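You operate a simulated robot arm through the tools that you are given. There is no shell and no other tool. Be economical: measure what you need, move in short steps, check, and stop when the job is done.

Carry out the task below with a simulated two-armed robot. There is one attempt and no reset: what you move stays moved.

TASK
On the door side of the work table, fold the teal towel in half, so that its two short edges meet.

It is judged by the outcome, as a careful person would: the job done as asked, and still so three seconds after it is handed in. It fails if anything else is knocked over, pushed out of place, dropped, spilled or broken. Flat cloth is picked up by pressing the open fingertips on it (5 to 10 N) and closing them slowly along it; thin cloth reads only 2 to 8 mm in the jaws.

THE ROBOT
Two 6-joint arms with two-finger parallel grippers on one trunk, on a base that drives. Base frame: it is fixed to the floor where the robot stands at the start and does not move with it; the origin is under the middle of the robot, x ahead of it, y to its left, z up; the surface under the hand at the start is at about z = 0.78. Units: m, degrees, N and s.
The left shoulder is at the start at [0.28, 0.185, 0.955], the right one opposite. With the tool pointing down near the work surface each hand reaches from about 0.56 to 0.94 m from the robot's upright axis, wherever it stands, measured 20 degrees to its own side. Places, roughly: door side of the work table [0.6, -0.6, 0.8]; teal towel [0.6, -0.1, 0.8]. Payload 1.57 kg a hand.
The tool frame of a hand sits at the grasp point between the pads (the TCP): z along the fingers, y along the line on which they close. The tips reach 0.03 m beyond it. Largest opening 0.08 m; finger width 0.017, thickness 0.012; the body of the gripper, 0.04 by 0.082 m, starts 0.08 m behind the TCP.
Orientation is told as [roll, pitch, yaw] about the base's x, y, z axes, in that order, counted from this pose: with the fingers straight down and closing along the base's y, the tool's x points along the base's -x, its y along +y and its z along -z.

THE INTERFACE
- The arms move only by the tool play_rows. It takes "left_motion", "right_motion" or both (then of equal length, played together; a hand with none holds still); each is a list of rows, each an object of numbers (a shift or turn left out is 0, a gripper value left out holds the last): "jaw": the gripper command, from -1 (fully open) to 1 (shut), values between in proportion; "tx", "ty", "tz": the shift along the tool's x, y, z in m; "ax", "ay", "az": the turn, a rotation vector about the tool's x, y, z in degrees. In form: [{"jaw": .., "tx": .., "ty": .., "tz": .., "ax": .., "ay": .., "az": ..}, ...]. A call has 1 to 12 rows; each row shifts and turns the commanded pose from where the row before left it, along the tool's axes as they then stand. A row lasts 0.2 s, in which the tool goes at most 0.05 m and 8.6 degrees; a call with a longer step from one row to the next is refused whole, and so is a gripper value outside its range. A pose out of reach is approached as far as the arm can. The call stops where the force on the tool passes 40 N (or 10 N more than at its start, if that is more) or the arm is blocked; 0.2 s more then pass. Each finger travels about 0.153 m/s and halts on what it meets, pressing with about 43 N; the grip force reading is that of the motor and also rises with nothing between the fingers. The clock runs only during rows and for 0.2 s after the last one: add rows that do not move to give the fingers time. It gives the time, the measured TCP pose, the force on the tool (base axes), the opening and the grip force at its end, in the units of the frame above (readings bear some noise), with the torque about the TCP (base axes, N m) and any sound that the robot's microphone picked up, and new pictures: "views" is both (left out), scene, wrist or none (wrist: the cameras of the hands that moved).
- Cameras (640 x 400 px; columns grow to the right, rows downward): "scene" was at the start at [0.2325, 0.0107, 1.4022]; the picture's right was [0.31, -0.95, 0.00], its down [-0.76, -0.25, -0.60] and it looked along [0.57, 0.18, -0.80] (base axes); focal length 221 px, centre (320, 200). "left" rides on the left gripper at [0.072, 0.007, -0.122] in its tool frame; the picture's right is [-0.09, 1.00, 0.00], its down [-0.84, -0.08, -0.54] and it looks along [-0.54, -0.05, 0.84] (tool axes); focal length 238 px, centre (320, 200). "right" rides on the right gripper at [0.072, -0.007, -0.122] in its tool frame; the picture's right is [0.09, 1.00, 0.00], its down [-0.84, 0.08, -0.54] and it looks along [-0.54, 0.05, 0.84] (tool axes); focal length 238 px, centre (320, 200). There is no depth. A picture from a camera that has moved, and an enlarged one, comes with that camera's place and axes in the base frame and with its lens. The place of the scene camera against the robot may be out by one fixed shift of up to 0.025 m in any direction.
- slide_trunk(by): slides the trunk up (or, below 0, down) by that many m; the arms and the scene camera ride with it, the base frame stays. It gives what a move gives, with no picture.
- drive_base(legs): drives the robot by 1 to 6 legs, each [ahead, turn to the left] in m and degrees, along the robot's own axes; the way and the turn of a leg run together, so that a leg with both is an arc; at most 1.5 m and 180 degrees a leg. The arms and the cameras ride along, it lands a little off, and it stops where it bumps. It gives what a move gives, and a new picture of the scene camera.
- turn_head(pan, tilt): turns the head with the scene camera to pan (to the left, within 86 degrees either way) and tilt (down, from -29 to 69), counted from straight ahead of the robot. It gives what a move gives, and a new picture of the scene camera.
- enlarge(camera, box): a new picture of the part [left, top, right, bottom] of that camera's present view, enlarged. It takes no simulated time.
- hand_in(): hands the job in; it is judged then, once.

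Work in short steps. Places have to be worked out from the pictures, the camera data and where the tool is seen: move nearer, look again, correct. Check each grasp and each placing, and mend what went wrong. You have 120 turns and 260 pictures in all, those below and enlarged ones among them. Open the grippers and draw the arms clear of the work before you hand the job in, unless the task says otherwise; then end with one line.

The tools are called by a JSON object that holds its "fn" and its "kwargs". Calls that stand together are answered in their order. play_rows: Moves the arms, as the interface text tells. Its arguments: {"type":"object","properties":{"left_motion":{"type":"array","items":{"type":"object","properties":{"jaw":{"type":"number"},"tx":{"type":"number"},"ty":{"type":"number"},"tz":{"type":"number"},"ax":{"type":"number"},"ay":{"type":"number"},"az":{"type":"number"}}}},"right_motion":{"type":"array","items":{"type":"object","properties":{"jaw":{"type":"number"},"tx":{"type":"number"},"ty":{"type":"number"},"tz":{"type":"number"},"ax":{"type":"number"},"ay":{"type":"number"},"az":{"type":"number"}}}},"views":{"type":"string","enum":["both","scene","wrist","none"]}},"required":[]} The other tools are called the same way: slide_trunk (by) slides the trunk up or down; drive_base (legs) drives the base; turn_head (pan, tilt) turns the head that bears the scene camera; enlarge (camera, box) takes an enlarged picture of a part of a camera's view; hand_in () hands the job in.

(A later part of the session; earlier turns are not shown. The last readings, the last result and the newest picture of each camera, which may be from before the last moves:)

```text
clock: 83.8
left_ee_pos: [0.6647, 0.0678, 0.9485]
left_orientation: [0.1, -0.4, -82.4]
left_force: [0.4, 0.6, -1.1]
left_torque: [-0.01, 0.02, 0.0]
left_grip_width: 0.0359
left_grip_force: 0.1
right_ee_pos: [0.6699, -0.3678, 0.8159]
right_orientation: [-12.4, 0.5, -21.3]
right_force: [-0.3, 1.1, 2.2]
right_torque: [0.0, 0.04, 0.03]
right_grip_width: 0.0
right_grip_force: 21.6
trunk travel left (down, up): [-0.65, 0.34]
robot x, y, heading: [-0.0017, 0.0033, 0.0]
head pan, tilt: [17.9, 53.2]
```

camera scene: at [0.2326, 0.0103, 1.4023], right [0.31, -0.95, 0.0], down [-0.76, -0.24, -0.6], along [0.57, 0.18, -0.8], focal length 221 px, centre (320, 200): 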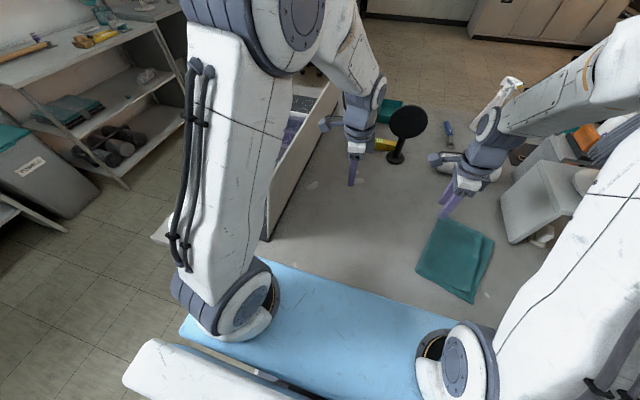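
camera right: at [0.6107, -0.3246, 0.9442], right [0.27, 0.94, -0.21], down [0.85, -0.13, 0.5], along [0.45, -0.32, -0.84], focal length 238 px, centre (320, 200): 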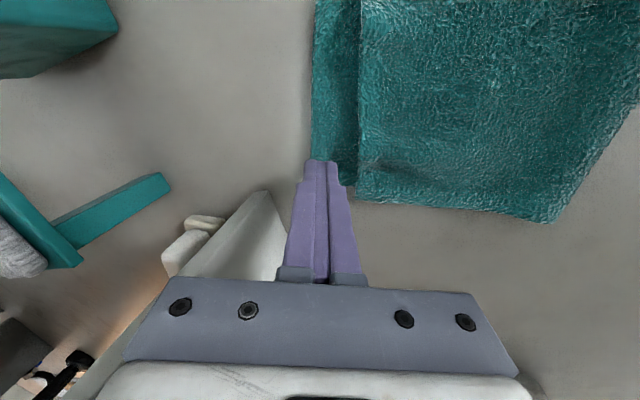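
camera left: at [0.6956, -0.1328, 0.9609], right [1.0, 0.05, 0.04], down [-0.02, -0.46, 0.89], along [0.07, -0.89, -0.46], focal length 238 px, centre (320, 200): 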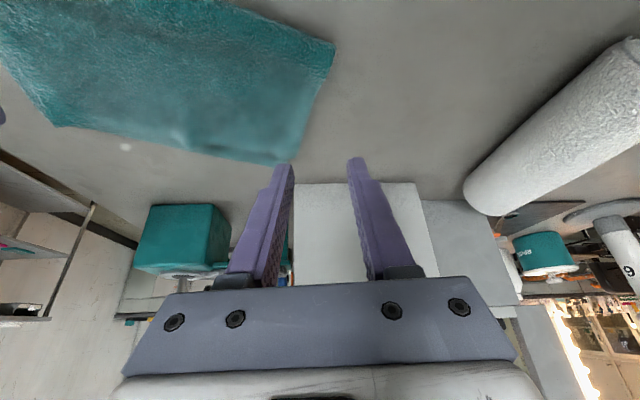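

Contact at 2.2 N; pressing 2 mm more with the right, and bringing the left hand toward its drag point (high).

{"fn": "play_rows", "kwargs": {"right_motion": [{"tz": 0.002, "ty": 0.0004}, {}, {}, {}, {}, {}, {}, {}, {}, {}, {}, {}], "left_motion": [{"ay": -7.5}, {"ay": -7.5}, {"ay": -7.5}, {"ay": -7.5}, {"tx": -0.035, "tz": 0.02}, {"tx": -0.035, "tz": 0.02}, {"tx": -0.035, "tz": 0.02}, {"tx": -0.035, "tz": 0.02}, {"tx": -0.035, "tz": 0.02}, {"tx": -0.03, "tz": 0.017}, {}, {}], "views": "wrist"}}

```text
clock: 86.4
left_ee_pos: [0.6939, -0.1702, 0.9536]
left_orientation: [0.2, -30.3, -82.5]
left_force: [-0.7, -0.1, 0.2]
left_torque: [0.02, 0.03, 0.02]
left_grip_width: 0.0359
left_grip_force: 0.0
right_ee_pos: [0.6711, -0.3677, 0.8126]
right_orientation: [-12.4, 0.4, -21.3]
right_force: [1.2, -4.2, 23.1]
right_torque: [-0.11, -0.12, 0.01]
right_grip_width: 0.0001
right_grip_force: 21.0
trunk travel left (down, up): [-0.65, 0.34]
robot x, y, heading: [0.0011, 0.0007, -0.0]
head pan, tilt: [17.9, 53.2]
camera right: at [0.611, -0.3248, 0.9354], right [0.27, 0.94, -0.21], down [0.85, -0.13, 0.51], along [0.45, -0.32, -0.84], focal length 238 px, centre (320, 200)
camera left: at [0.6837, -0.0476, 1.0233], right [1.0, 0.05, 0.05], down [-0.02, -0.45, 0.89], along [0.07, -0.89, -0.45], focal length 238 px, centre (320, 200)
```

right: 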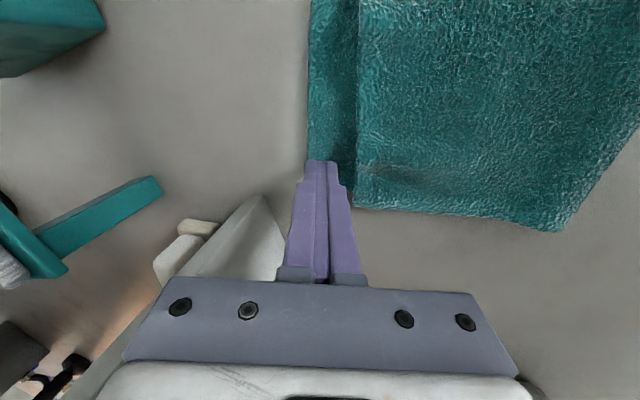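
left: 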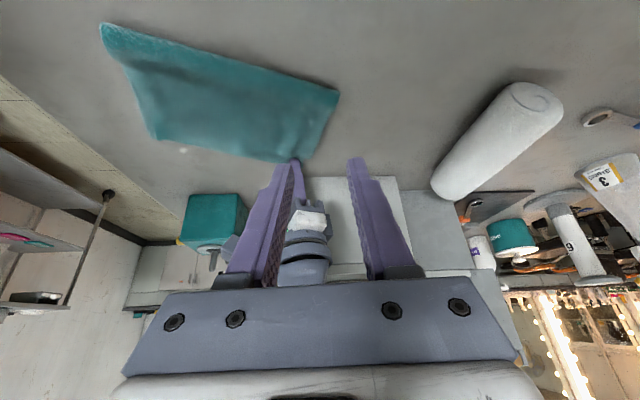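

The lower layer is pinned (23 N). I'll tilt the left hand to 45° and bring its fingertips along the finger direction to just above the top layer, ~3 cm behind its edge.

{"fn": "play_rows", "kwargs": {"left_motion": [{"ay": -7.5}, {"ay": -7.5}, {"ty": -0.0225}, {"ty": -0.0225}, {"tz": 0.04}, {"tz": 0.04}, {"tz": 0.04}, {"tz": 0.035}, {}], "views": "wrist"}}

{"fn": "enlarge", "kwargs": {"camera": "left", "box": [180, 60, 440, 220]}}

```text
clock: 88.4
left_ee_pos: [0.6628, -0.2832, 0.8442]
left_orientation: [0.1, -45.4, -82.6]
left_force: [-0.1, 0.1, 0.0]
left_torque: [-0.01, 0.04, -0.02]
left_grip_width: 0.036
left_grip_force: 0.0
right_ee_pos: [0.6695, -0.3677, 0.8135]
right_orientation: [-12.4, 0.4, -21.2]
right_force: [0.1, -0.7, 26.1]
right_torque: [0.04, -0.08, 0.0]
right_grip_width: 0.0001
right_grip_force: 22.0
trunk travel left (down, up): [-0.65, 0.34]
robot x, y, heading: [-0.0011, -0.0029, 0.4]
head pan, tilt: [17.9, 53.2]
camera left: at [0.652, -0.1474, 0.8799], right [1.0, 0.07, 0.07], down [-0.05, -0.21, 0.98], along [0.08, -0.98, -0.21], focal length 238 px, centre (320, 200)
```

left: 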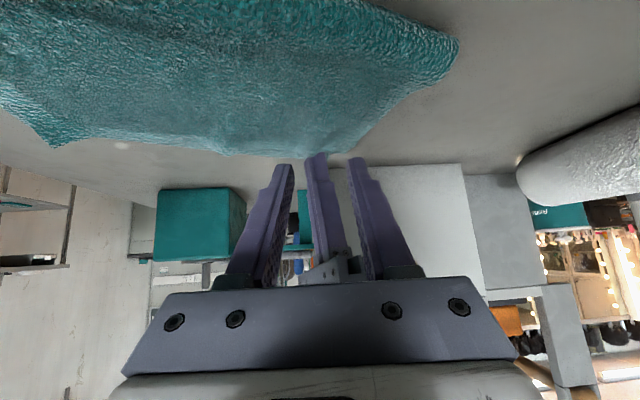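

```text
2.46 times, centred on (310, 140) of left
camera zoom: at [0.652, -0.1474, 0.8799], right [1.0, 0.07, 0.07], down [-0.05, -0.21, 0.98], along [0.08, -0.98, -0.21], focal length 587 px, centre (345, 348)
```

zoom: 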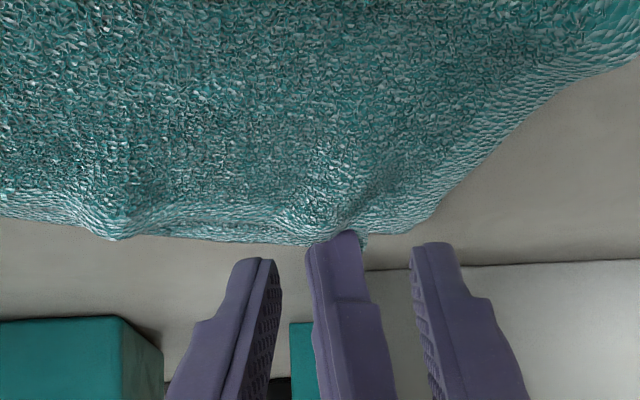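

Good geometry. Lowering the left tips toward the top layer.

{"fn": "play_rows", "kwargs": {"left_motion": [{"tx": 0.009, "tz": 0.009}, {"tx": 0.009, "tz": 0.009}, {"tx": 0.002, "tz": 0.002}, {}], "views": "none"}}

```text
clock: 89.4
left_ee_pos: [0.6645, -0.2842, 0.8161]
left_orientation: [0.2, -45.5, -82.7]
left_force: [-0.3, 0.0, 0.7]
left_torque: [0.0, 0.03, -0.01]
left_grip_width: 0.0358
left_grip_force: 0.0
right_ee_pos: [0.6694, -0.3674, 0.8136]
right_orientation: [-12.4, 0.4, -21.3]
right_force: [0.3, 0.6, 25.5]
right_torque: [0.04, -0.13, 0.0]
right_grip_width: 0.0
right_grip_force: 21.4
trunk travel left (down, up): [-0.65, 0.34]
robot x, y, heading: [-0.0015, -0.0, -0.4]
head pan, tilt: [17.9, 53.2]
```

Contact begins (0.7 N). I'll press 2 mm more, then drag 3 cm toward the lower edge.

{"fn": "play_rows", "kwargs": {"left_motion": [{"tx": 0.0016, "tz": 0.0016}, {}, {"tx": -0.0053, "tz": 0.0053, "ty": -0.003}, {"tx": -0.0053, "tz": 0.0053, "ty": -0.003}, {"tx": -0.0053, "tz": 0.0053, "ty": -0.003}, {"tx": -0.0053, "tz": 0.0053, "ty": -0.003}, {}], "views": "wrist"}}

{"fn": "enlarge", "kwargs": {"camera": "left", "box": [180, 60, 440, 220]}}

{"fn": "enlarge", "kwargs": {"camera": "right", "box": [220, 60, 580, 280]}}

```text
clock: 91.0
left_ee_pos: [0.6567, -0.3163, 0.8137]
left_orientation: [0.2, -45.6, -82.6]
left_force: [0.2, 0.3, 2.5]
left_torque: [-0.02, -0.01, 0.03]
left_grip_width: 0.036
left_grip_force: 0.0
right_ee_pos: [0.6692, -0.3679, 0.8138]
right_orientation: [-12.4, 0.5, -21.3]
right_force: [0.9, 0.0, 24.0]
right_torque: [0.08, -0.11, -0.01]
right_grip_width: 0.0001
right_grip_force: 21.5
trunk travel left (down, up): [-0.65, 0.34]
robot x, y, heading: [-0.0018, -0.0006, 0.1]
head pan, tilt: [17.9, 53.2]
camera left: at [0.6453, -0.1801, 0.8488], right [1.0, 0.07, 0.07], down [-0.05, -0.21, 0.98], along [0.08, -0.98, -0.2], focal length 238 px, centre (320, 200)
```

left: 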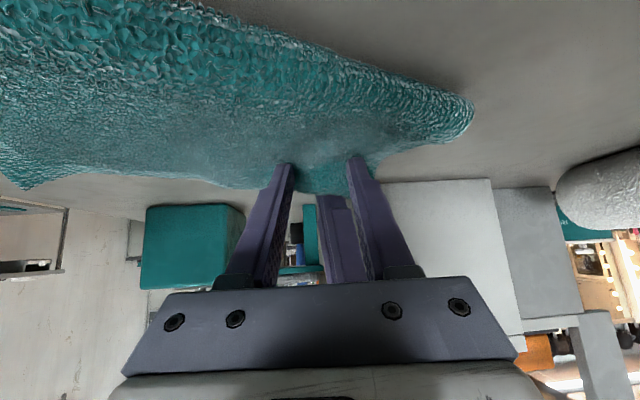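

```text
2.46 times, centred on (310, 140) of left
camera zoom: at [0.6453, -0.1801, 0.8488], right [1.0, 0.07, 0.07], down [-0.05, -0.21, 0.98], along [0.08, -0.98, -0.2], focal length 587 px, centre (345, 348)
```

zoom: 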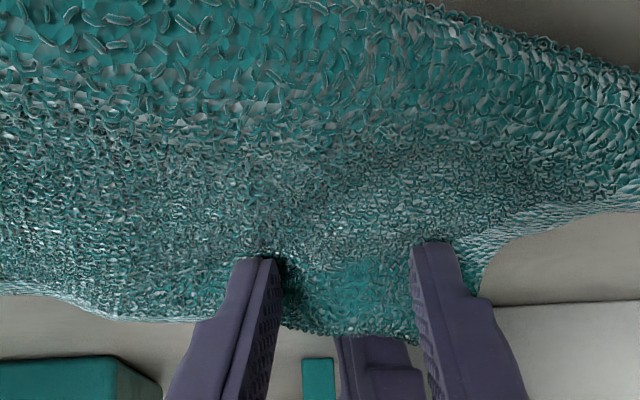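

```text
1.78 times, centred on (400, 170) of right
camera zoom: at [0.6107, -0.3245, 0.9354], right [0.27, 0.94, -0.21], down [0.85, -0.13, 0.51], along [0.45, -0.32, -0.84], focal length 424 px, centre (178, 253)
```

zoom: 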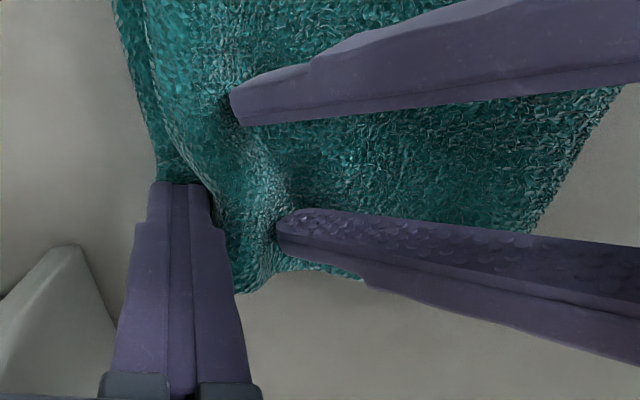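

It works: the top layer slid and now abuts the pinning finger. I'll lift the right hand out and see the remaining gap.

{"fn": "play_rows", "kwargs": {"right_motion": [{"tz": -0.01}, {"tz": -0.025}, {"tz": -0.03}, {"tz": -0.03}, {}], "views": "wrist"}}

{"fn": "enlarge", "kwargs": {"camera": "right", "box": [260, 20, 560, 210]}}

```text
clock: 92.2
left_ee_pos: [0.6574, -0.3172, 0.8133]
left_orientation: [0.3, -45.4, -82.5]
left_force: [-0.6, 0.2, 4.5]
left_torque: [-0.07, 0.01, -0.04]
left_grip_width: 0.0357
left_grip_force: 0.0
right_ee_pos: [0.6788, -0.348, 0.9068]
right_orientation: [-12.4, 0.6, -21.4]
right_force: [0.1, -0.2, -0.6]
right_torque: [0.0, 0.01, -0.02]
right_grip_width: 0.0
right_grip_force: 21.2
trunk travel left (down, up): [-0.65, 0.34]
robot x, y, heading: [0.0041, -0.0028, -0.0]
head pan, tilt: [17.9, 53.2]
camera right: at [0.6197, -0.3052, 1.0282], right [0.26, 0.94, -0.21], down [0.85, -0.13, 0.5], along [0.45, -0.32, -0.84], focal length 238 px, centre (320, 200)
```

right: 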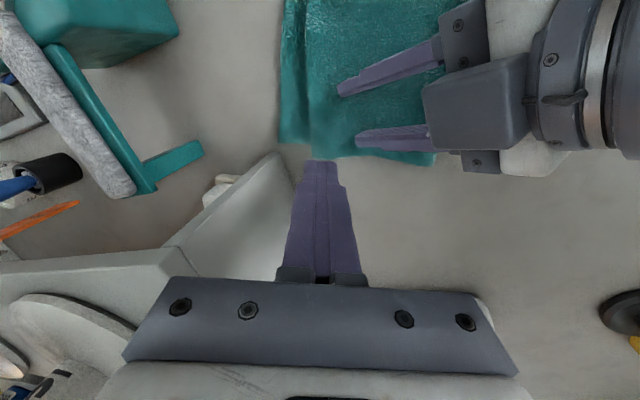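

```text
2.11 times, centred on (410, 115) of right
camera zoom: at [0.6197, -0.3052, 1.0282], right [0.26, 0.94, -0.21], down [0.85, -0.13, 0.5], along [0.45, -0.32, -0.84], focal length 502 px, centre (130, 379)
```

zoom: 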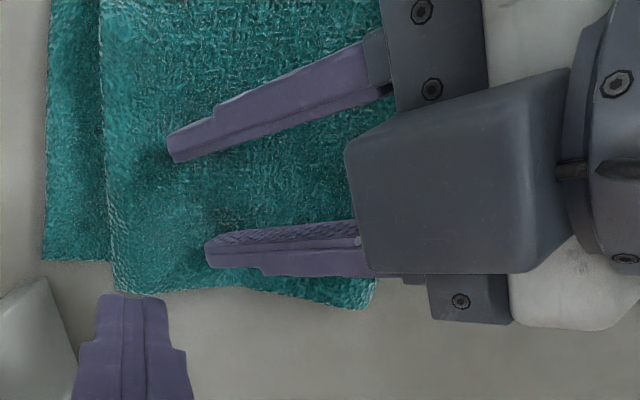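

The whole towel slid instead (the cloth slips under a pressed finger), so the gap remains. I'll retract the left hand, then try pinching just the top layer by depth control: very light contact, small opening.

{"fn": "play_rows", "kwargs": {"left_motion": [{"tx": -0.01, "tz": -0.01}, {"tz": -0.04}, {"tz": -0.04}, {"tz": -0.04}, {"tz": -0.04, "ay": 7.5}, {"ay": 7.5, "tx": 0.03}, {"ay": 7.5, "tx": 0.03}, {"ay": 7.5, "tx": 0.03}, {"ay": 7.5, "tx": 0.02}, {"ay": 7.5, "tx": 0.02}, {}], "views": "none"}}

{"fn": "play_rows", "kwargs": {"right_motion": [{"ax": -6, "tz": -0.02}, {"ax": -6}, {"az": 8.2, "ty": 0.012}, {"az": 8.2, "ty": 0.012}, {"az": 8.2, "ty": 0.012}, {"az": 8.2}, {"az": 8.2}, {"az": 8.2}, {"az": 8.2}, {"az": 8.2}, {"az": 8.2}, {"az": 8.2}], "views": "none"}}

{"fn": "play_rows", "kwargs": {"right_motion": [{"az": 8, "jaw": -0.1}, {}, {}], "views": "wrist"}}

```text
clock: 94.6
left_ee_pos: [0.6276, -0.087, 0.8863]
left_orientation: [0.1, -0.4, -82.5]
left_force: [-0.2, 0.4, -0.1]
left_torque: [-0.02, -0.03, 0.0]
left_grip_width: 0.036
left_grip_force: 0.1
right_ee_pos: [0.6771, -0.3484, 0.9055]
right_orientation: [-12.4, 0.7, -21.2]
right_force: [0.2, 0.2, 0.0]
right_torque: [-0.01, 0.04, -0.01]
right_grip_width: 0.0002
right_grip_force: 21.3
trunk travel left (down, up): [-0.65, 0.34]
robot x, y, heading: [-0.0015, -0.0004, 0.2]
head pan, tilt: [17.9, 53.2]
```

```text
clock: 97.2
left_ee_pos: [0.6282, -0.0857, 0.8859]
left_orientation: [0.1, -0.4, -82.5]
left_force: [1.5, 0.4, 0.8]
left_torque: [-0.03, 0.01, 0.02]
left_grip_width: 0.036
left_grip_force: 0.1
right_ee_pos: [0.6978, -0.3139, 0.9262]
right_orientation: [-0.6, -0.4, -103.5]
right_force: [-0.6, 0.1, 0.9]
right_torque: [0.0, -0.06, 0.0]
right_grip_width: 0.0
right_grip_force: 21.0
trunk travel left (down, up): [-0.65, 0.34]
robot x, y, heading: [0.0055, 0.0004, -0.2]
head pan, tilt: [17.9, 53.2]
```

```text
clock: 98.0
left_ee_pos: [0.6272, -0.0872, 0.8861]
left_orientation: [0.2, -0.4, -82.5]
left_force: [0.1, 0.2, -0.1]
left_torque: [-0.01, -0.03, -0.01]
left_grip_width: 0.0357
left_grip_force: 0.1
right_ee_pos: [0.698, -0.3151, 0.9227]
right_orientation: [-0.6, -0.4, -111.3]
right_force: [0.1, 0.0, -0.2]
right_torque: [0.01, 0.01, -0.01]
right_grip_width: 0.044
right_grip_force: 0.1
trunk travel left (down, up): [-0.65, 0.34]
robot x, y, heading: [0.0013, 0.0002, -0.1]
head pan, tilt: [17.9, 53.2]
camera right: at [0.719, -0.2448, 1.0469], right [0.96, -0.28, -0.01], down [-0.23, -0.81, 0.55], along [-0.16, -0.52, -0.84], focal length 238 px, centre (320, 200)
```

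right: 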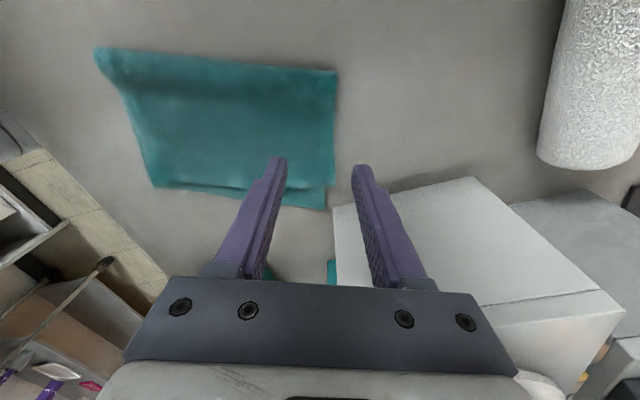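

I'll go over the far top corner, about 1.2 cm from its edge, with a 3 cm opening.

{"fn": "play_rows", "kwargs": {"right_motion": [{"tx": -0.018, "ty": -0.003, "tz": 0.02, "jaw": 0.25}, {"tx": -0.018, "ty": -0.003, "tz": 0.025}, {"tx": -0.0185, "ty": -0.002, "tz": 0.025}, {"tz": 0.02}, {}], "views": "wrist"}}

{"fn": "enlarge", "kwargs": {"camera": "right", "box": [200, 80, 440, 230]}}

```text
clock: 99.2
left_ee_pos: [0.6274, -0.0862, 0.8862]
left_orientation: [0.1, -0.3, -82.6]
left_force: [0.0, 1.1, -1.0]
left_torque: [-0.03, 0.01, -0.02]
left_grip_width: 0.036
left_grip_force: 0.1
right_ee_pos: [0.6707, -0.3607, 0.8354]
right_orientation: [-0.5, -0.3, -111.3]
right_force: [0.5, -0.3, -0.4]
right_torque: [0.0, -0.01, -0.02]
right_grip_width: 0.03
right_grip_force: 0.1
trunk travel left (down, up): [-0.65, 0.34]
robot x, y, heading: [-0.0018, -0.0014, -0.1]
head pan, tilt: [17.9, 53.2]
camera right: at [0.6911, -0.2922, 0.9569], right [0.96, -0.28, -0.01], down [-0.23, -0.81, 0.55], along [-0.16, -0.52, -0.84], focal length 238 px, centre (320, 200)
```

right: 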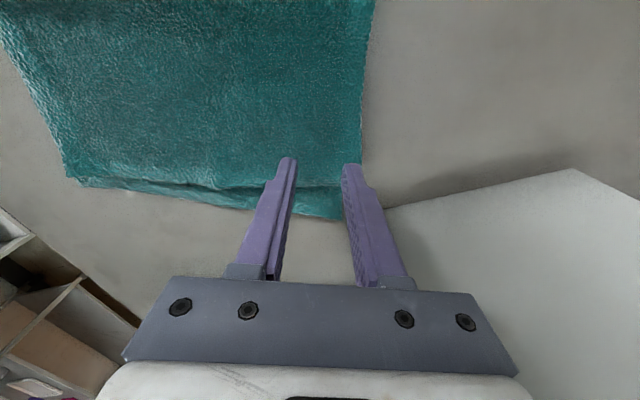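

```text
2.67 times, centred on (320, 155) of right
camera zoom: at [0.6911, -0.2922, 0.9569], right [0.96, -0.28, -0.01], down [-0.23, -0.81, 0.55], along [-0.16, -0.52, -0.84], focal length 636 px, centre (320, 320)
```

zoom: 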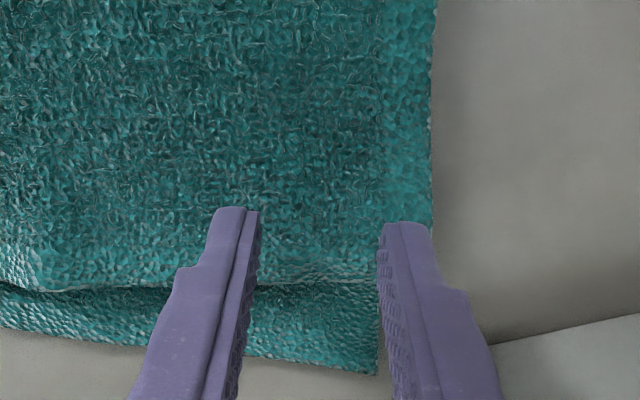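

Good alignment. Lowering carefully for very light contact.

{"fn": "play_rows", "kwargs": {"right_motion": [{"tz": 0.008}, {"tz": 0.004}, {"tz": 0.002}, {}, {}], "views": "none"}}

```text
clock: 100.4
left_ee_pos: [0.6282, -0.0864, 0.8854]
left_orientation: [0.1, -0.3, -82.5]
left_force: [0.5, -0.4, 0.2]
left_torque: [-0.02, 0.01, 0.04]
left_grip_width: 0.0364
left_grip_force: 0.0
right_ee_pos: [0.6699, -0.3616, 0.8203]
right_orientation: [-0.5, -0.5, -111.4]
right_force: [0.1, -0.5, 0.3]
right_torque: [0.02, 0.02, -0.03]
right_grip_width: 0.0301
right_grip_force: 0.0
trunk travel left (down, up): [-0.65, 0.34]
robot x, y, heading: [-0.0018, 0.0018, -0.2]
head pan, tilt: [17.9, 53.2]
```

Lower 2 mm (tips about at the top layer's surface), close slowly, and lift 1.5 cm to check.

{"fn": "play_rows", "kwargs": {"right_motion": [{"tz": 0.0022}, {}, {"jaw": 0.35}, {"jaw": 0.45}, {"jaw": 0.55}, {"jaw": 0.65}, {"jaw": 0.75}, {"jaw": 0.85}, {"jaw": 1.0}, {}, {"tz": -0.008}, {"tz": -0.008}], "views": "wrist"}}

{"fn": "enlarge", "kwargs": {"camera": "right", "box": [200, 80, 440, 230]}}

```text
clock: 103.0
left_ee_pos: [0.6283, -0.0868, 0.886]
left_orientation: [0.2, -0.3, -82.5]
left_force: [-0.3, 0.3, -0.3]
left_torque: [0.02, 0.01, 0.02]
left_grip_width: 0.0359
left_grip_force: 0.1
right_ee_pos: [0.6691, -0.3631, 0.8339]
right_orientation: [-0.6, -0.4, -111.3]
right_force: [0.0, -0.2, 0.1]
right_torque: [-0.01, 0.0, -0.01]
right_grip_width: 0.0072
right_grip_force: 26.5
trunk travel left (down, up): [-0.65, 0.34]
robot x, y, heading: [-0.0009, -0.0059, -0.2]
head pan, tilt: [17.9, 53.2]
camera right: at [0.6905, -0.2932, 0.9569], right [0.96, -0.28, -0.01], down [-0.23, -0.81, 0.55], along [-0.16, -0.52, -0.84], focal length 238 px, centre (320, 200)
```

right: 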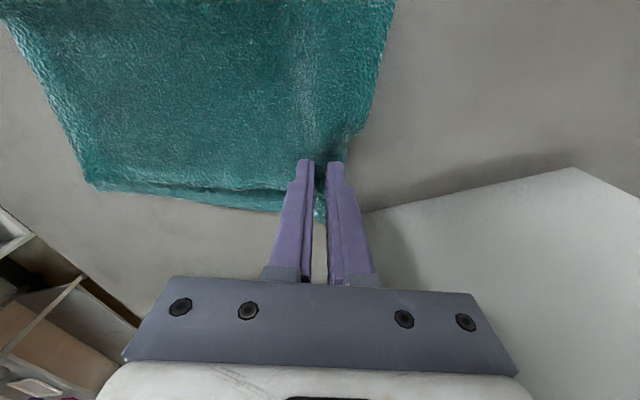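

```text
2.67 times, centred on (320, 155) of right
camera zoom: at [0.6905, -0.2932, 0.9569], right [0.96, -0.28, -0.01], down [-0.23, -0.81, 0.55], along [-0.16, -0.52, -0.84], focal length 636 px, centre (320, 320)
```

zoom: 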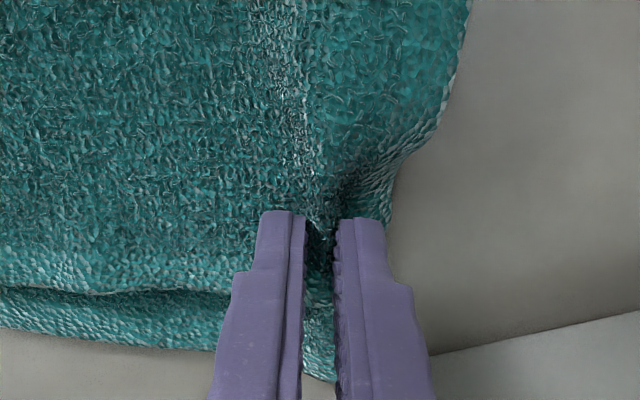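

Both layers again. I'll release and use the sideways overhang of the top layer (~1.5 cm at the far side), closing along the towel's length there.

{"fn": "play_rows", "kwargs": {"right_motion": [{"tz": 0.008}, {"tz": 0.006}, {"jaw": 0.7}, {"jaw": 0.4}, {"jaw": 0.1}, {"tz": -0.02}, {"tz": -0.03}, {"tz": -0.03, "tx": 0.02}, {"az": -8.2, "tx": 0.01}, {"az": -8.2}, {"az": -8.2}, {"az": -8.2}], "views": "none"}}

{"fn": "play_rows", "kwargs": {"right_motion": [{"az": -8.2}, {"az": -8.2}, {"az": -8.2}, {"az": -8.2}, {"az": -8.2}, {"az": -8.2}, {"az": -8.2}, {}], "views": "wrist"}}

{"fn": "enlarge", "kwargs": {"camera": "right", "box": [180, 40, 460, 220]}}

```text
clock: 105.6
left_ee_pos: [0.6283, -0.0864, 0.8866]
left_orientation: [0.1, -0.4, -82.5]
left_force: [0.1, 0.1, -0.6]
left_torque: [0.01, -0.01, 0.01]
left_grip_width: 0.0361
left_grip_force: 0.1
right_ee_pos: [0.6807, -0.3344, 0.9012]
right_orientation: [-0.7, -0.1, -78.3]
right_force: [0.8, 0.2, 0.8]
right_torque: [0.04, 0.02, 0.0]
right_grip_width: 0.0359
right_grip_force: 0.1
trunk travel left (down, up): [-0.65, 0.34]
robot x, y, heading: [0.0033, -0.0024, -0.1]
head pan, tilt: [17.9, 53.2]
```

```text
clock: 107.4
left_ee_pos: [0.6284, -0.0874, 0.8868]
left_orientation: [0.1, -0.5, -82.4]
left_force: [0.2, 0.3, -0.7]
left_torque: [0.01, -0.01, 0.01]
left_grip_width: 0.036
left_grip_force: 0.1
right_ee_pos: [0.6808, -0.334, 0.9003]
right_orientation: [-0.4, 0.7, -21.0]
right_force: [0.2, -0.3, 0.1]
right_torque: [-0.02, -0.01, -0.03]
right_grip_width: 0.0359
right_grip_force: 0.1
trunk travel left (down, up): [-0.65, 0.34]
robot x, y, heading: [-0.001, 0.0011, -0.1]
head pan, tilt: [17.9, 53.2]
camera right: at [0.613, -0.3152, 1.0243], right [0.27, 0.96, -0.01], down [0.82, -0.23, 0.53], along [0.51, -0.15, -0.85], focal length 238 px, centre (320, 200)
```

right: 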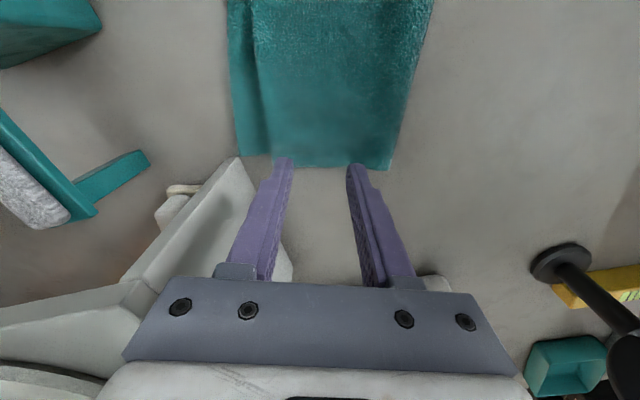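

```text
2.22 times, centred on (320, 130) of right
camera zoom: at [0.613, -0.3152, 1.0243], right [0.27, 0.96, -0.01], down [0.82, -0.23, 0.53], along [0.51, -0.15, -0.85], focal length 530 px, centre (320, 356)
```

zoom: 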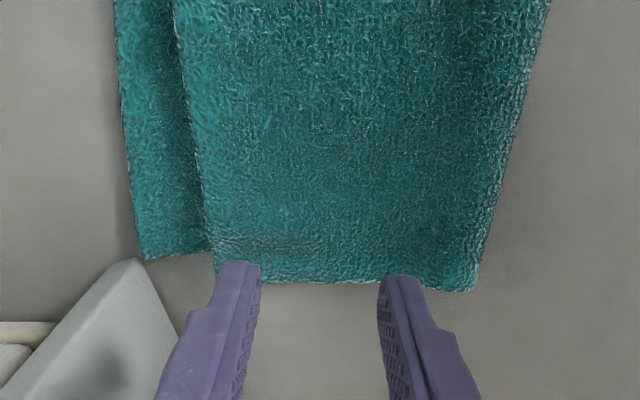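

At ~4 cm from the top edge, the overhang is ~2 cm. I'll go over it and lower to near contact.

{"fn": "play_rows", "kwargs": {"right_motion": [{"tx": -0.014, "ty": -0.005, "tz": 0.02}, {"tx": -0.0133, "ty": -0.0054, "tz": 0.02}, {"tz": 0.02}, {"tz": 0.015}, {}], "views": "wrist"}}

{"fn": "enlarge", "kwargs": {"camera": "right", "box": [180, 60, 460, 240]}}

```text
clock: 108.6
left_ee_pos: [0.6284, -0.0874, 0.886]
left_orientation: [0.0, -0.4, -82.5]
left_force: [-0.5, -0.7, -0.4]
left_torque: [0.0, -0.01, -0.02]
left_grip_width: 0.0361
left_grip_force: 0.0
right_ee_pos: [0.7016, -0.3546, 0.8265]
right_orientation: [-0.3, 0.6, -21.1]
right_force: [-0.1, -0.2, 0.1]
right_torque: [0.02, -0.03, -0.03]
right_grip_width: 0.0358
right_grip_force: 0.1
trunk travel left (down, up): [-0.65, 0.34]
robot x, y, heading: [-0.0005, 0.0032, -0.2]
head pan, tilt: [17.9, 53.2]
camera right: at [0.6335, -0.3345, 0.9492], right [0.27, 0.96, -0.01], down [0.81, -0.23, 0.53], along [0.51, -0.15, -0.85], focal length 238 px, centre (320, 200)
```

right: 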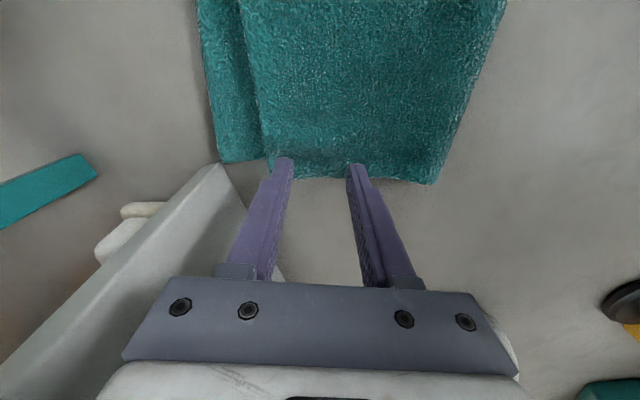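

```text
2.22 times, centred on (320, 150) of right
camera zoom: at [0.6335, -0.3345, 0.9492], right [0.27, 0.96, -0.01], down [0.81, -0.23, 0.53], along [0.51, -0.15, -0.85], focal length 530 px, centre (320, 311)
```

zoom: 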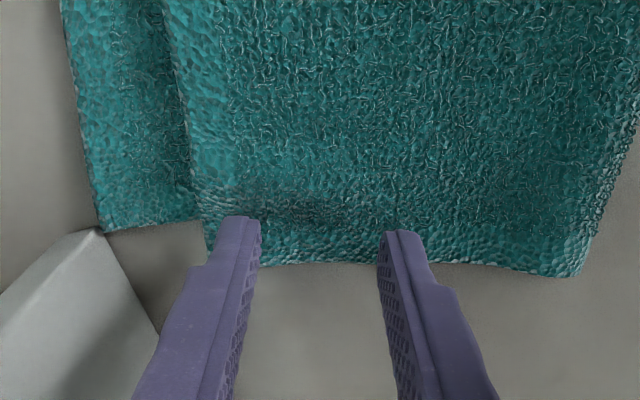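

Good placement at the far side. Lowering to contact.

{"fn": "play_rows", "kwargs": {"right_motion": [{"tz": 0.006}, {"tz": 0.003}, {"tz": 0.002}, {}], "views": "none"}}

```text
clock: 109.6
left_ee_pos: [0.6275, -0.0867, 0.8865]
left_orientation: [0.1, -0.4, -82.5]
left_force: [-0.9, 0.2, -0.4]
left_torque: [-0.02, 0.0, -0.01]
left_grip_width: 0.0358
left_grip_force: 0.1
right_ee_pos: [0.7013, -0.3535, 0.8165]
right_orientation: [-0.5, 0.6, -21.1]
right_force: [-1.1, 0.4, 8.1]
right_torque: [0.04, 0.06, 0.03]
right_grip_width: 0.036
right_grip_force: 0.1
trunk travel left (down, up): [-0.65, 0.34]
robot x, y, heading: [-0.0027, 0.0016, -0.3]
head pan, tilt: [17.9, 53.2]
```

8 N. Closing slowly and lifting 1.5 cm to check.

{"fn": "play_rows", "kwargs": {"right_motion": [{"jaw": 0.25}, {"jaw": 0.35}, {"jaw": 0.45}, {"jaw": 0.55}, {"jaw": 0.65}, {"jaw": 0.75}, {"jaw": 0.85}, {"jaw": 1.0}, {}, {"tz": -0.008}, {"tz": -0.008}, {}], "views": "wrist"}}

{"fn": "enlarge", "kwargs": {"camera": "right", "box": [180, 60, 460, 240]}}

```text
clock: 112.2
left_ee_pos: [0.6277, -0.0856, 0.8865]
left_orientation: [0.2, -0.4, -82.4]
left_force: [0.5, 0.5, -0.2]
left_torque: [0.0, -0.02, 0.03]
left_grip_width: 0.0361
left_grip_force: 0.0
right_ee_pos: [0.702, -0.3522, 0.8309]
right_orientation: [-0.4, 0.6, -21.1]
right_force: [-0.3, 0.3, 0.1]
right_torque: [-0.01, 0.01, 0.01]
right_grip_width: 0.0075
right_grip_force: 26.7
trunk travel left (down, up): [-0.65, 0.34]
robot x, y, heading: [-0.0023, 0.002, 0.0]
head pan, tilt: [17.9, 53.2]
camera right: at [0.6339, -0.3335, 0.9537], right [0.27, 0.96, -0.01], down [0.82, -0.23, 0.53], along [0.51, -0.15, -0.85], focal length 238 px, centre (320, 200)
```

right: 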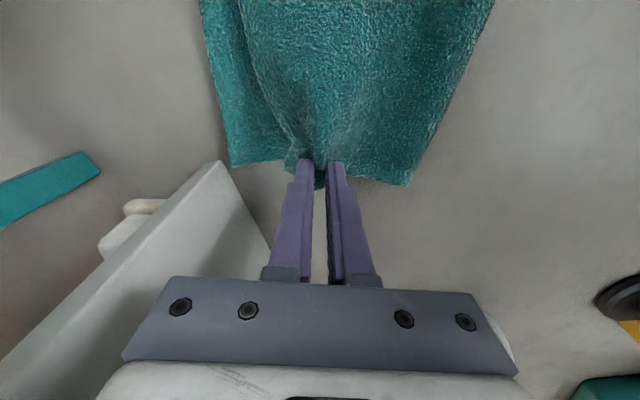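

```text
2.22 times, centred on (320, 150) of right
camera zoom: at [0.6339, -0.3335, 0.9537], right [0.27, 0.96, -0.01], down [0.82, -0.23, 0.53], along [0.51, -0.15, -0.85], focal length 530 px, centre (320, 311)
```

zoom: 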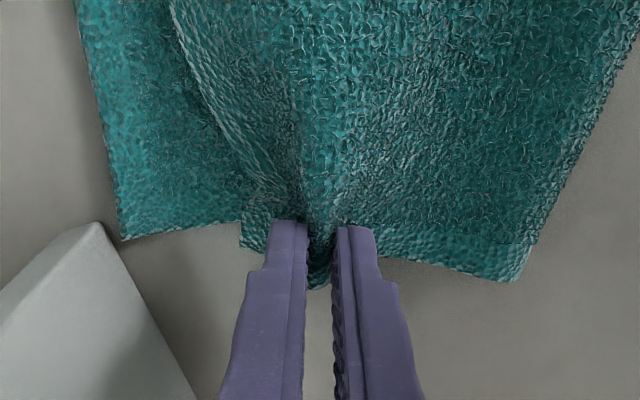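

The lower corner seems to have stayed down. I'll lift 4 cm more to be sure.

{"fn": "play_rows", "kwargs": {"right_motion": [{"tz": -0.02}, {"tz": -0.02}, {}], "views": "wrist"}}

{"fn": "enlarge", "kwargs": {"camera": "right", "box": [180, 60, 460, 240]}}

```text
clock: 113.0
left_ee_pos: [0.6282, -0.087, 0.8861]
left_orientation: [0.1, -0.4, -82.5]
left_force: [0.4, -0.4, -0.4]
left_torque: [-0.01, 0.01, -0.02]
left_grip_width: 0.036
left_grip_force: 0.0
right_ee_pos: [0.703, -0.3533, 0.8698]
right_orientation: [-0.4, 0.7, -21.2]
right_force: [-0.8, 0.1, -0.3]
right_torque: [0.0, 0.0, 0.02]
right_grip_width: 0.0076
right_grip_force: 26.6
trunk travel left (down, up): [-0.65, 0.34]
robot x, y, heading: [-0.001, -0.0017, 0.0]
head pan, tilt: [17.9, 53.2]
camera right: at [0.6345, -0.3336, 0.9938], right [0.27, 0.96, -0.01], down [0.81, -0.23, 0.53], along [0.51, -0.15, -0.85], focal length 238 px, centre (320, 200)
```

right: 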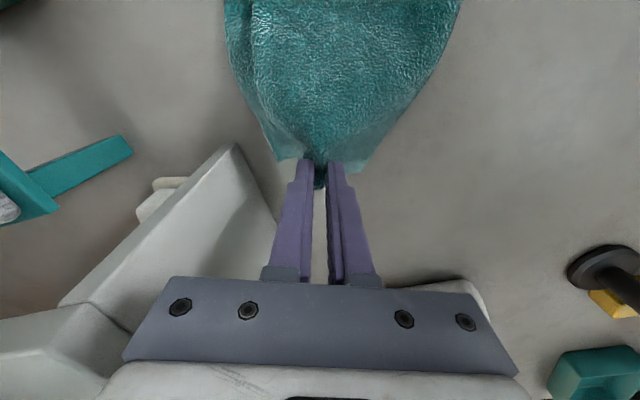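

```text
2.22 times, centred on (320, 150) of right
camera zoom: at [0.6345, -0.3336, 0.9938], right [0.27, 0.96, -0.01], down [0.81, -0.23, 0.53], along [0.51, -0.15, -0.85], focal length 530 px, centre (320, 311)
```

zoom: 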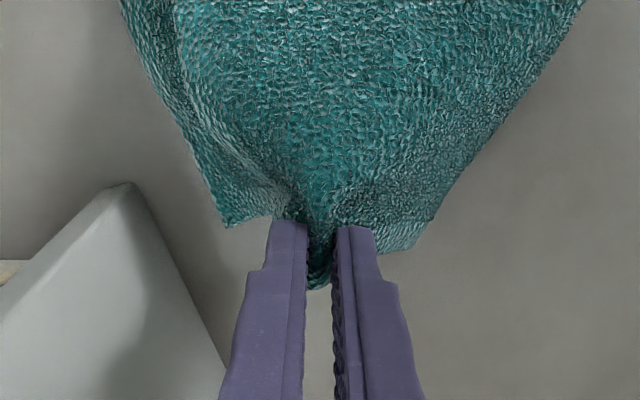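

Both layers again. New idea: straddle the top edge with the jaws (one fingertip just above the exposed strip, the other on the top layer) so that closing buckles only the top layer. First I set this down and release.

{"fn": "play_rows", "kwargs": {"right_motion": [{"tz": 0.02}, {"tz": 0.02}, {"tz": 0.014}, {"jaw": 0.7}, {"jaw": 0.4}, {"jaw": 0.0}, {"tz": -0.02}, {"tz": -0.03}, {"tz": -0.03, "tx": 0.02}, {"tx": 0.03, "ty": 0.01}, {}], "views": "wrist"}}

{"fn": "enlarge", "kwargs": {"camera": "right", "box": [160, 20, 480, 220]}}

```text
clock: 115.4
left_ee_pos: [0.6273, -0.0871, 0.8857]
left_orientation: [0.1, -0.4, -82.5]
left_force: [0.6, 0.3, -0.1]
left_torque: [0.01, -0.01, 0.0]
left_grip_width: 0.036
left_grip_force: 0.1
right_ee_pos: [0.6584, -0.3272, 0.8963]
right_orientation: [-0.4, 0.7, -21.1]
right_force: [0.2, -0.6, -0.3]
right_torque: [-0.04, 0.01, -0.01]
right_grip_width: 0.0398
right_grip_force: 0.1
trunk travel left (down, up): [-0.65, 0.34]
robot x, y, heading: [0.0005, 0.0004, -0.2]
head pan, tilt: [17.9, 53.2]
camera right: at [0.59, -0.3076, 1.0197], right [0.27, 0.96, -0.01], down [0.82, -0.23, 0.53], along [0.51, -0.15, -0.85], focal length 238 px, centre (320, 200)
```

right: 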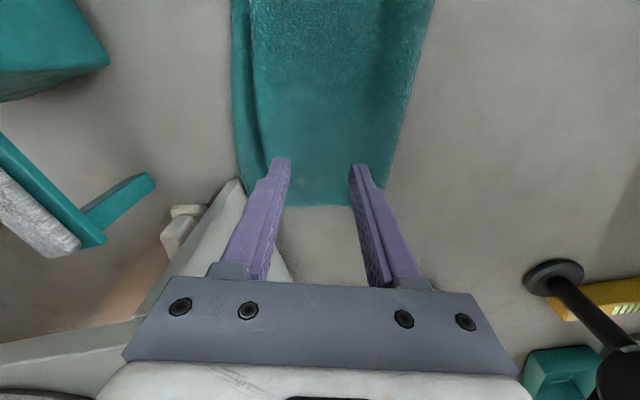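

```text
2.00 times, centred on (320, 120) of right
camera zoom: at [0.59, -0.3076, 1.0197], right [0.27, 0.96, -0.01], down [0.82, -0.23, 0.53], along [0.51, -0.15, -0.85], focal length 477 px, centre (320, 360)
```

zoom: 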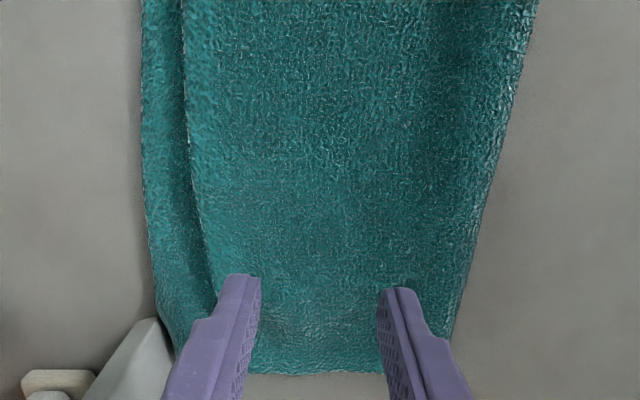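

The top edge runs straight, ~3 cm inside the lower edge. I'll go to straddle it at about (.654,−.380), with a 2.6 cm opening.

{"fn": "play_rows", "kwargs": {"right_motion": [{"tx": -0.0074, "ty": -0.0255, "jaw": 0.35}, {"tx": -0.0074, "ty": -0.0254, "tz": 0.01}, {"tz": 0.02}, {"tz": 0.02}, {"tz": 0.015}, {}], "views": "wrist"}}

{"fn": "enlarge", "kwargs": {"camera": "right", "box": [200, 80, 440, 230]}}

```text
clock: 116.8
left_ee_pos: [0.6274, -0.0872, 0.8862]
left_orientation: [0.1, -0.4, -82.5]
left_force: [0.1, 0.0, -0.3]
left_torque: [-0.01, -0.02, 0.02]
left_grip_width: 0.036
left_grip_force: 0.0
right_ee_pos: [0.6537, -0.3791, 0.8325]
right_orientation: [-0.4, 0.6, -21.0]
right_force: [-0.9, -0.1, 0.1]
right_torque: [0.0, -0.03, -0.01]
right_grip_width: 0.0261
right_grip_force: 0.1
trunk travel left (down, up): [-0.65, 0.34]
robot x, y, heading: [-0.0011, -0.0053, -0.0]
head pan, tilt: [17.9, 53.2]
camera right: at [0.5865, -0.3595, 0.9555], right [0.27, 0.96, -0.01], down [0.82, -0.23, 0.53], along [0.51, -0.15, -0.85], focal length 238 px, centre (320, 200)
```

right: 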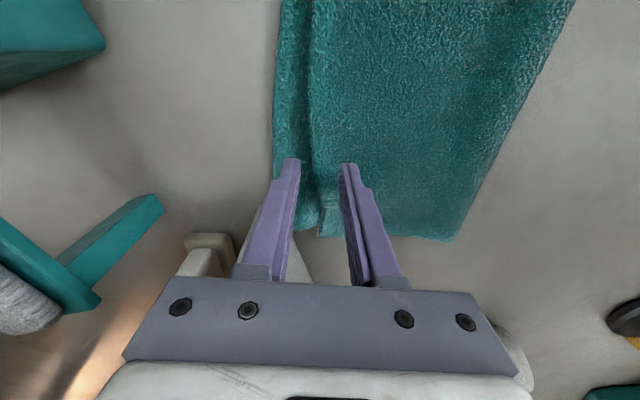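

```text
2.67 times, centred on (320, 155) of right
camera zoom: at [0.5865, -0.3595, 0.9555], right [0.27, 0.96, -0.01], down [0.82, -0.23, 0.53], along [0.51, -0.15, -0.85], focal length 636 px, centre (320, 320)
```

zoom: 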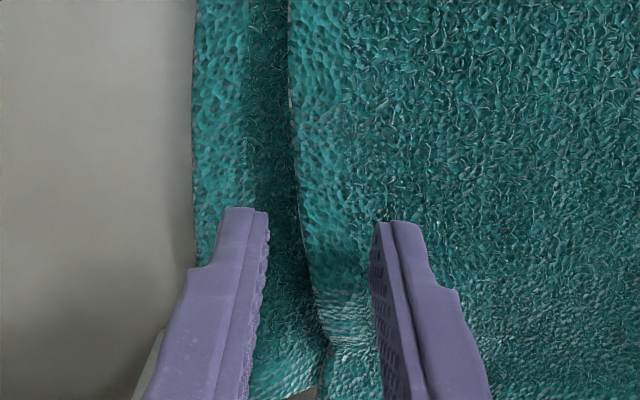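

Perfect straddle. Lowering so that one tip hovers just over the strip while the other touches the top layer.

{"fn": "play_rows", "kwargs": {"right_motion": [{"tz": 0.008}, {"tz": 0.005}, {"tz": 0.001}, {}], "views": "none"}}

```text
clock: 117.8
left_ee_pos: [0.6282, -0.0863, 0.8863]
left_orientation: [0.1, -0.3, -82.5]
left_force: [0.5, 0.0, -0.9]
left_torque: [-0.02, 0.0, 0.02]
left_grip_width: 0.036
left_grip_force: 0.0
right_ee_pos: [0.6528, -0.3794, 0.8172]
right_orientation: [-0.4, 0.6, -21.1]
right_force: [0.0, 0.4, 2.0]
right_torque: [0.01, -0.06, 0.0]
right_grip_width: 0.0263
right_grip_force: 0.5
trunk travel left (down, up): [-0.65, 0.34]
robot x, y, heading: [-0.0013, 0.0003, -0.2]
head pan, tilt: [17.9, 53.2]
```

2 N at tip height ~0.787. I'll close slowly and lift 2 cm to check.

{"fn": "play_rows", "kwargs": {"right_motion": [{"jaw": 0.45}, {"jaw": 0.55}, {"jaw": 0.65}, {"jaw": 0.75}, {"jaw": 0.85}, {"jaw": 1.0}, {}, {"tz": -0.01}, {"tz": -0.01}, {"tz": -0.01}, {}], "views": "wrist"}}

{"fn": "enlarge", "kwargs": {"camera": "right", "box": [200, 80, 440, 230]}}

```text
clock: 120.2
left_ee_pos: [0.6279, -0.0854, 0.8851]
left_orientation: [0.1, -0.4, -82.4]
left_force: [0.6, 0.3, 0.4]
left_torque: [0.01, 0.03, 0.0]
left_grip_width: 0.0359
left_grip_force: 0.0
right_ee_pos: [0.6546, -0.3776, 0.8491]
right_orientation: [-0.5, 0.5, -21.1]
right_force: [-1.0, 0.2, -0.4]
right_torque: [-0.03, 0.01, 0.03]
right_grip_width: 0.004
right_grip_force: 24.7
trunk travel left (down, up): [-0.65, 0.34]
robot x, y, heading: [-0.0005, -0.0008, -0.1]
head pan, tilt: [17.9, 53.2]
camera right: at [0.5867, -0.3592, 0.9715], right [0.27, 0.96, -0.01], down [0.82, -0.23, 0.53], along [0.51, -0.15, -0.85], focal length 238 px, centre (320, 200)
```

right: 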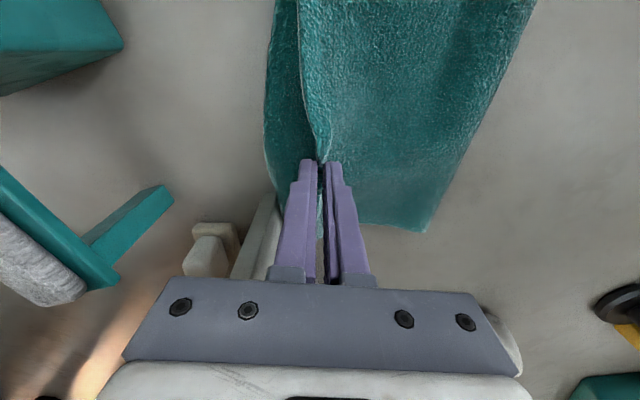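

```text
2.67 times, centred on (320, 155) of right
camera zoom: at [0.5867, -0.3592, 0.9715], right [0.27, 0.96, -0.01], down [0.82, -0.23, 0.53], along [0.51, -0.15, -0.85], focal length 636 px, centre (320, 320)
```

zoom: 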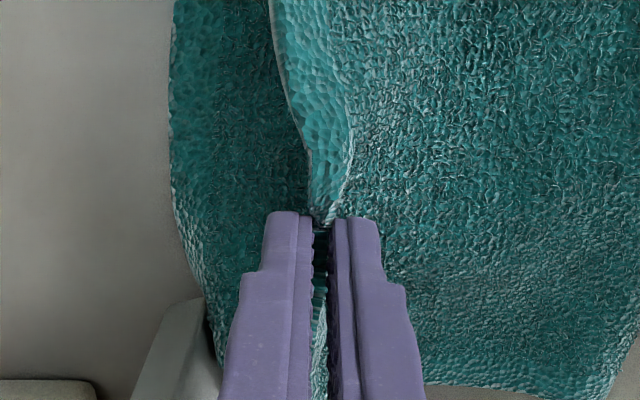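

4.0 mm: only the top layer this time, and the lower layer stayed down. I'll lower a bit and pull the top edge 3 cm toward the lower edge, 1 cm toward the near side.

{"fn": "play_rows", "kwargs": {"right_motion": [{"tz": 0.008}, {"ty": -0.01, "tx": 0.003}, {"ty": -0.01, "tx": 0.003}, {"ty": -0.01, "tx": 0.003}, {"tz": 0.006}, {}], "views": "wrist"}}

{"fn": "enlarge", "kwargs": {"camera": "right", "box": [180, 20, 500, 230]}}

```text
clock: 121.6
left_ee_pos: [0.6275, -0.0871, 0.8872]
left_orientation: [0.1, -0.5, -82.5]
left_force: [-0.1, -0.2, -0.2]
left_torque: [-0.02, -0.01, 0.03]
left_grip_width: 0.0359
left_grip_force: 0.1
right_ee_pos: [0.6357, -0.4041, 0.8344]
right_orientation: [-0.4, 0.6, -21.0]
right_force: [-0.8, 0.3, 0.4]
right_torque: [0.01, -0.01, 0.01]
right_grip_width: 0.0039
right_grip_force: 24.8
trunk travel left (down, up): [-0.65, 0.34]
robot x, y, heading: [-0.0021, -0.0019, -0.0]
head pan, tilt: [17.9, 53.2]
camera right: at [0.5674, -0.3846, 0.9571], right [0.27, 0.96, -0.01], down [0.81, -0.23, 0.53], along [0.51, -0.15, -0.85], focal length 238 px, centre (320, 200)
```

right: 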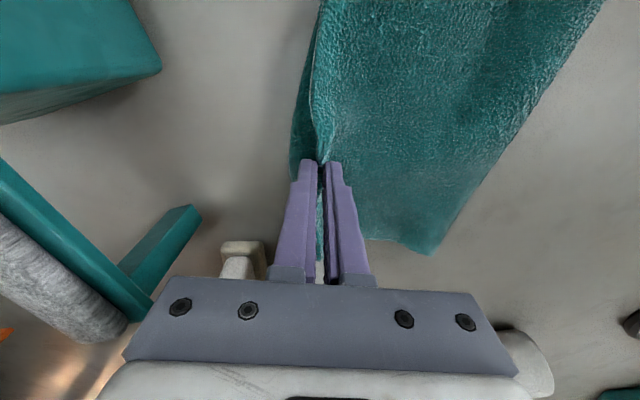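

```text
1.90 times, centred on (340, 125) of right
camera zoom: at [0.5674, -0.3846, 0.9571], right [0.27, 0.96, -0.01], down [0.81, -0.23, 0.53], along [0.51, -0.15, -0.85], focal length 454 px, centre (282, 343)
```

zoom: 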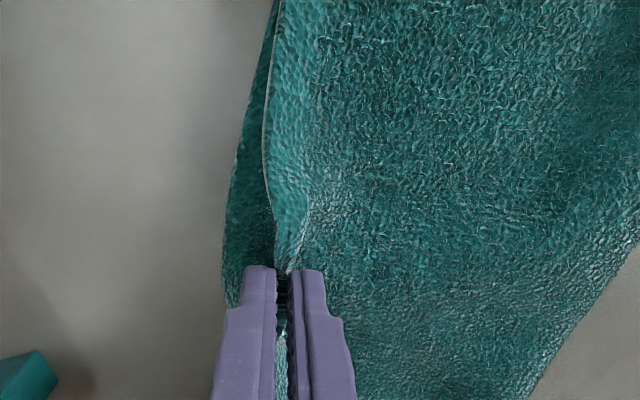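

The gap shrank to ~1.5 cm. I'll lift higher to reduce friction between layers, pull 1.8 cm more, and lower.

{"fn": "play_rows", "kwargs": {"right_motion": [{"tz": -0.012}, {"tz": -0.012}, {"ty": -0.009, "tz": -0.003}, {"ty": -0.009}, {"tz": 0.012}, {"tz": 0.012}, {"tz": 0.012}, {}], "views": "wrist"}}

{"fn": "enlarge", "kwargs": {"camera": "right", "box": [180, 20, 500, 230]}}

```text
clock: 123.4
left_ee_pos: [0.6284, -0.0864, 0.8861]
left_orientation: [0.1, -0.4, -82.5]
left_force: [-0.1, -0.5, 1.2]
left_torque: [0.05, 0.03, -0.02]
left_grip_width: 0.0359
left_grip_force: 0.1
right_ee_pos: [0.6285, -0.4197, 0.8249]
right_orientation: [-0.3, 0.5, -21.1]
right_force: [-0.2, 0.0, 0.3]
right_torque: [-0.03, 0.03, 0.03]
right_grip_width: 0.0039
right_grip_force: 24.6
trunk travel left (down, up): [-0.65, 0.34]
robot x, y, heading: [0.0006, -0.0025, -0.1]
head pan, tilt: [17.9, 53.2]
camera right: at [0.5605, -0.3999, 0.9487], right [0.27, 0.96, -0.01], down [0.81, -0.23, 0.53], along [0.51, -0.15, -0.85], focal length 238 px, centre (320, 200)
```

right: 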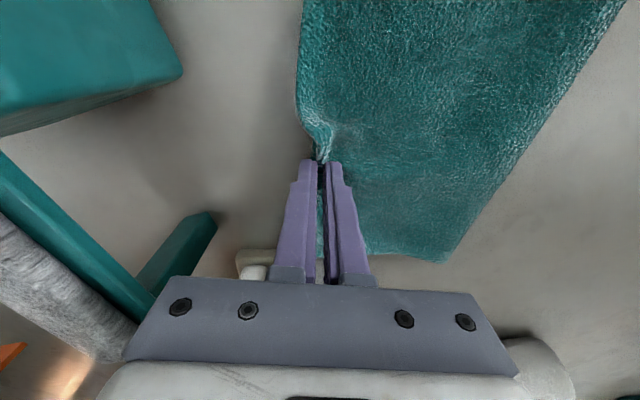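

```text
1.90 times, centred on (340, 125) of right
camera zoom: at [0.5605, -0.3999, 0.9487], right [0.27, 0.96, -0.01], down [0.81, -0.23, 0.53], along [0.51, -0.15, -0.85], focal length 454 px, centre (282, 343)
```

zoom: 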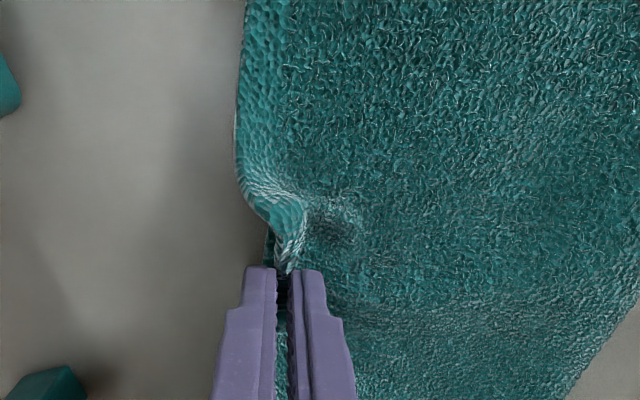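

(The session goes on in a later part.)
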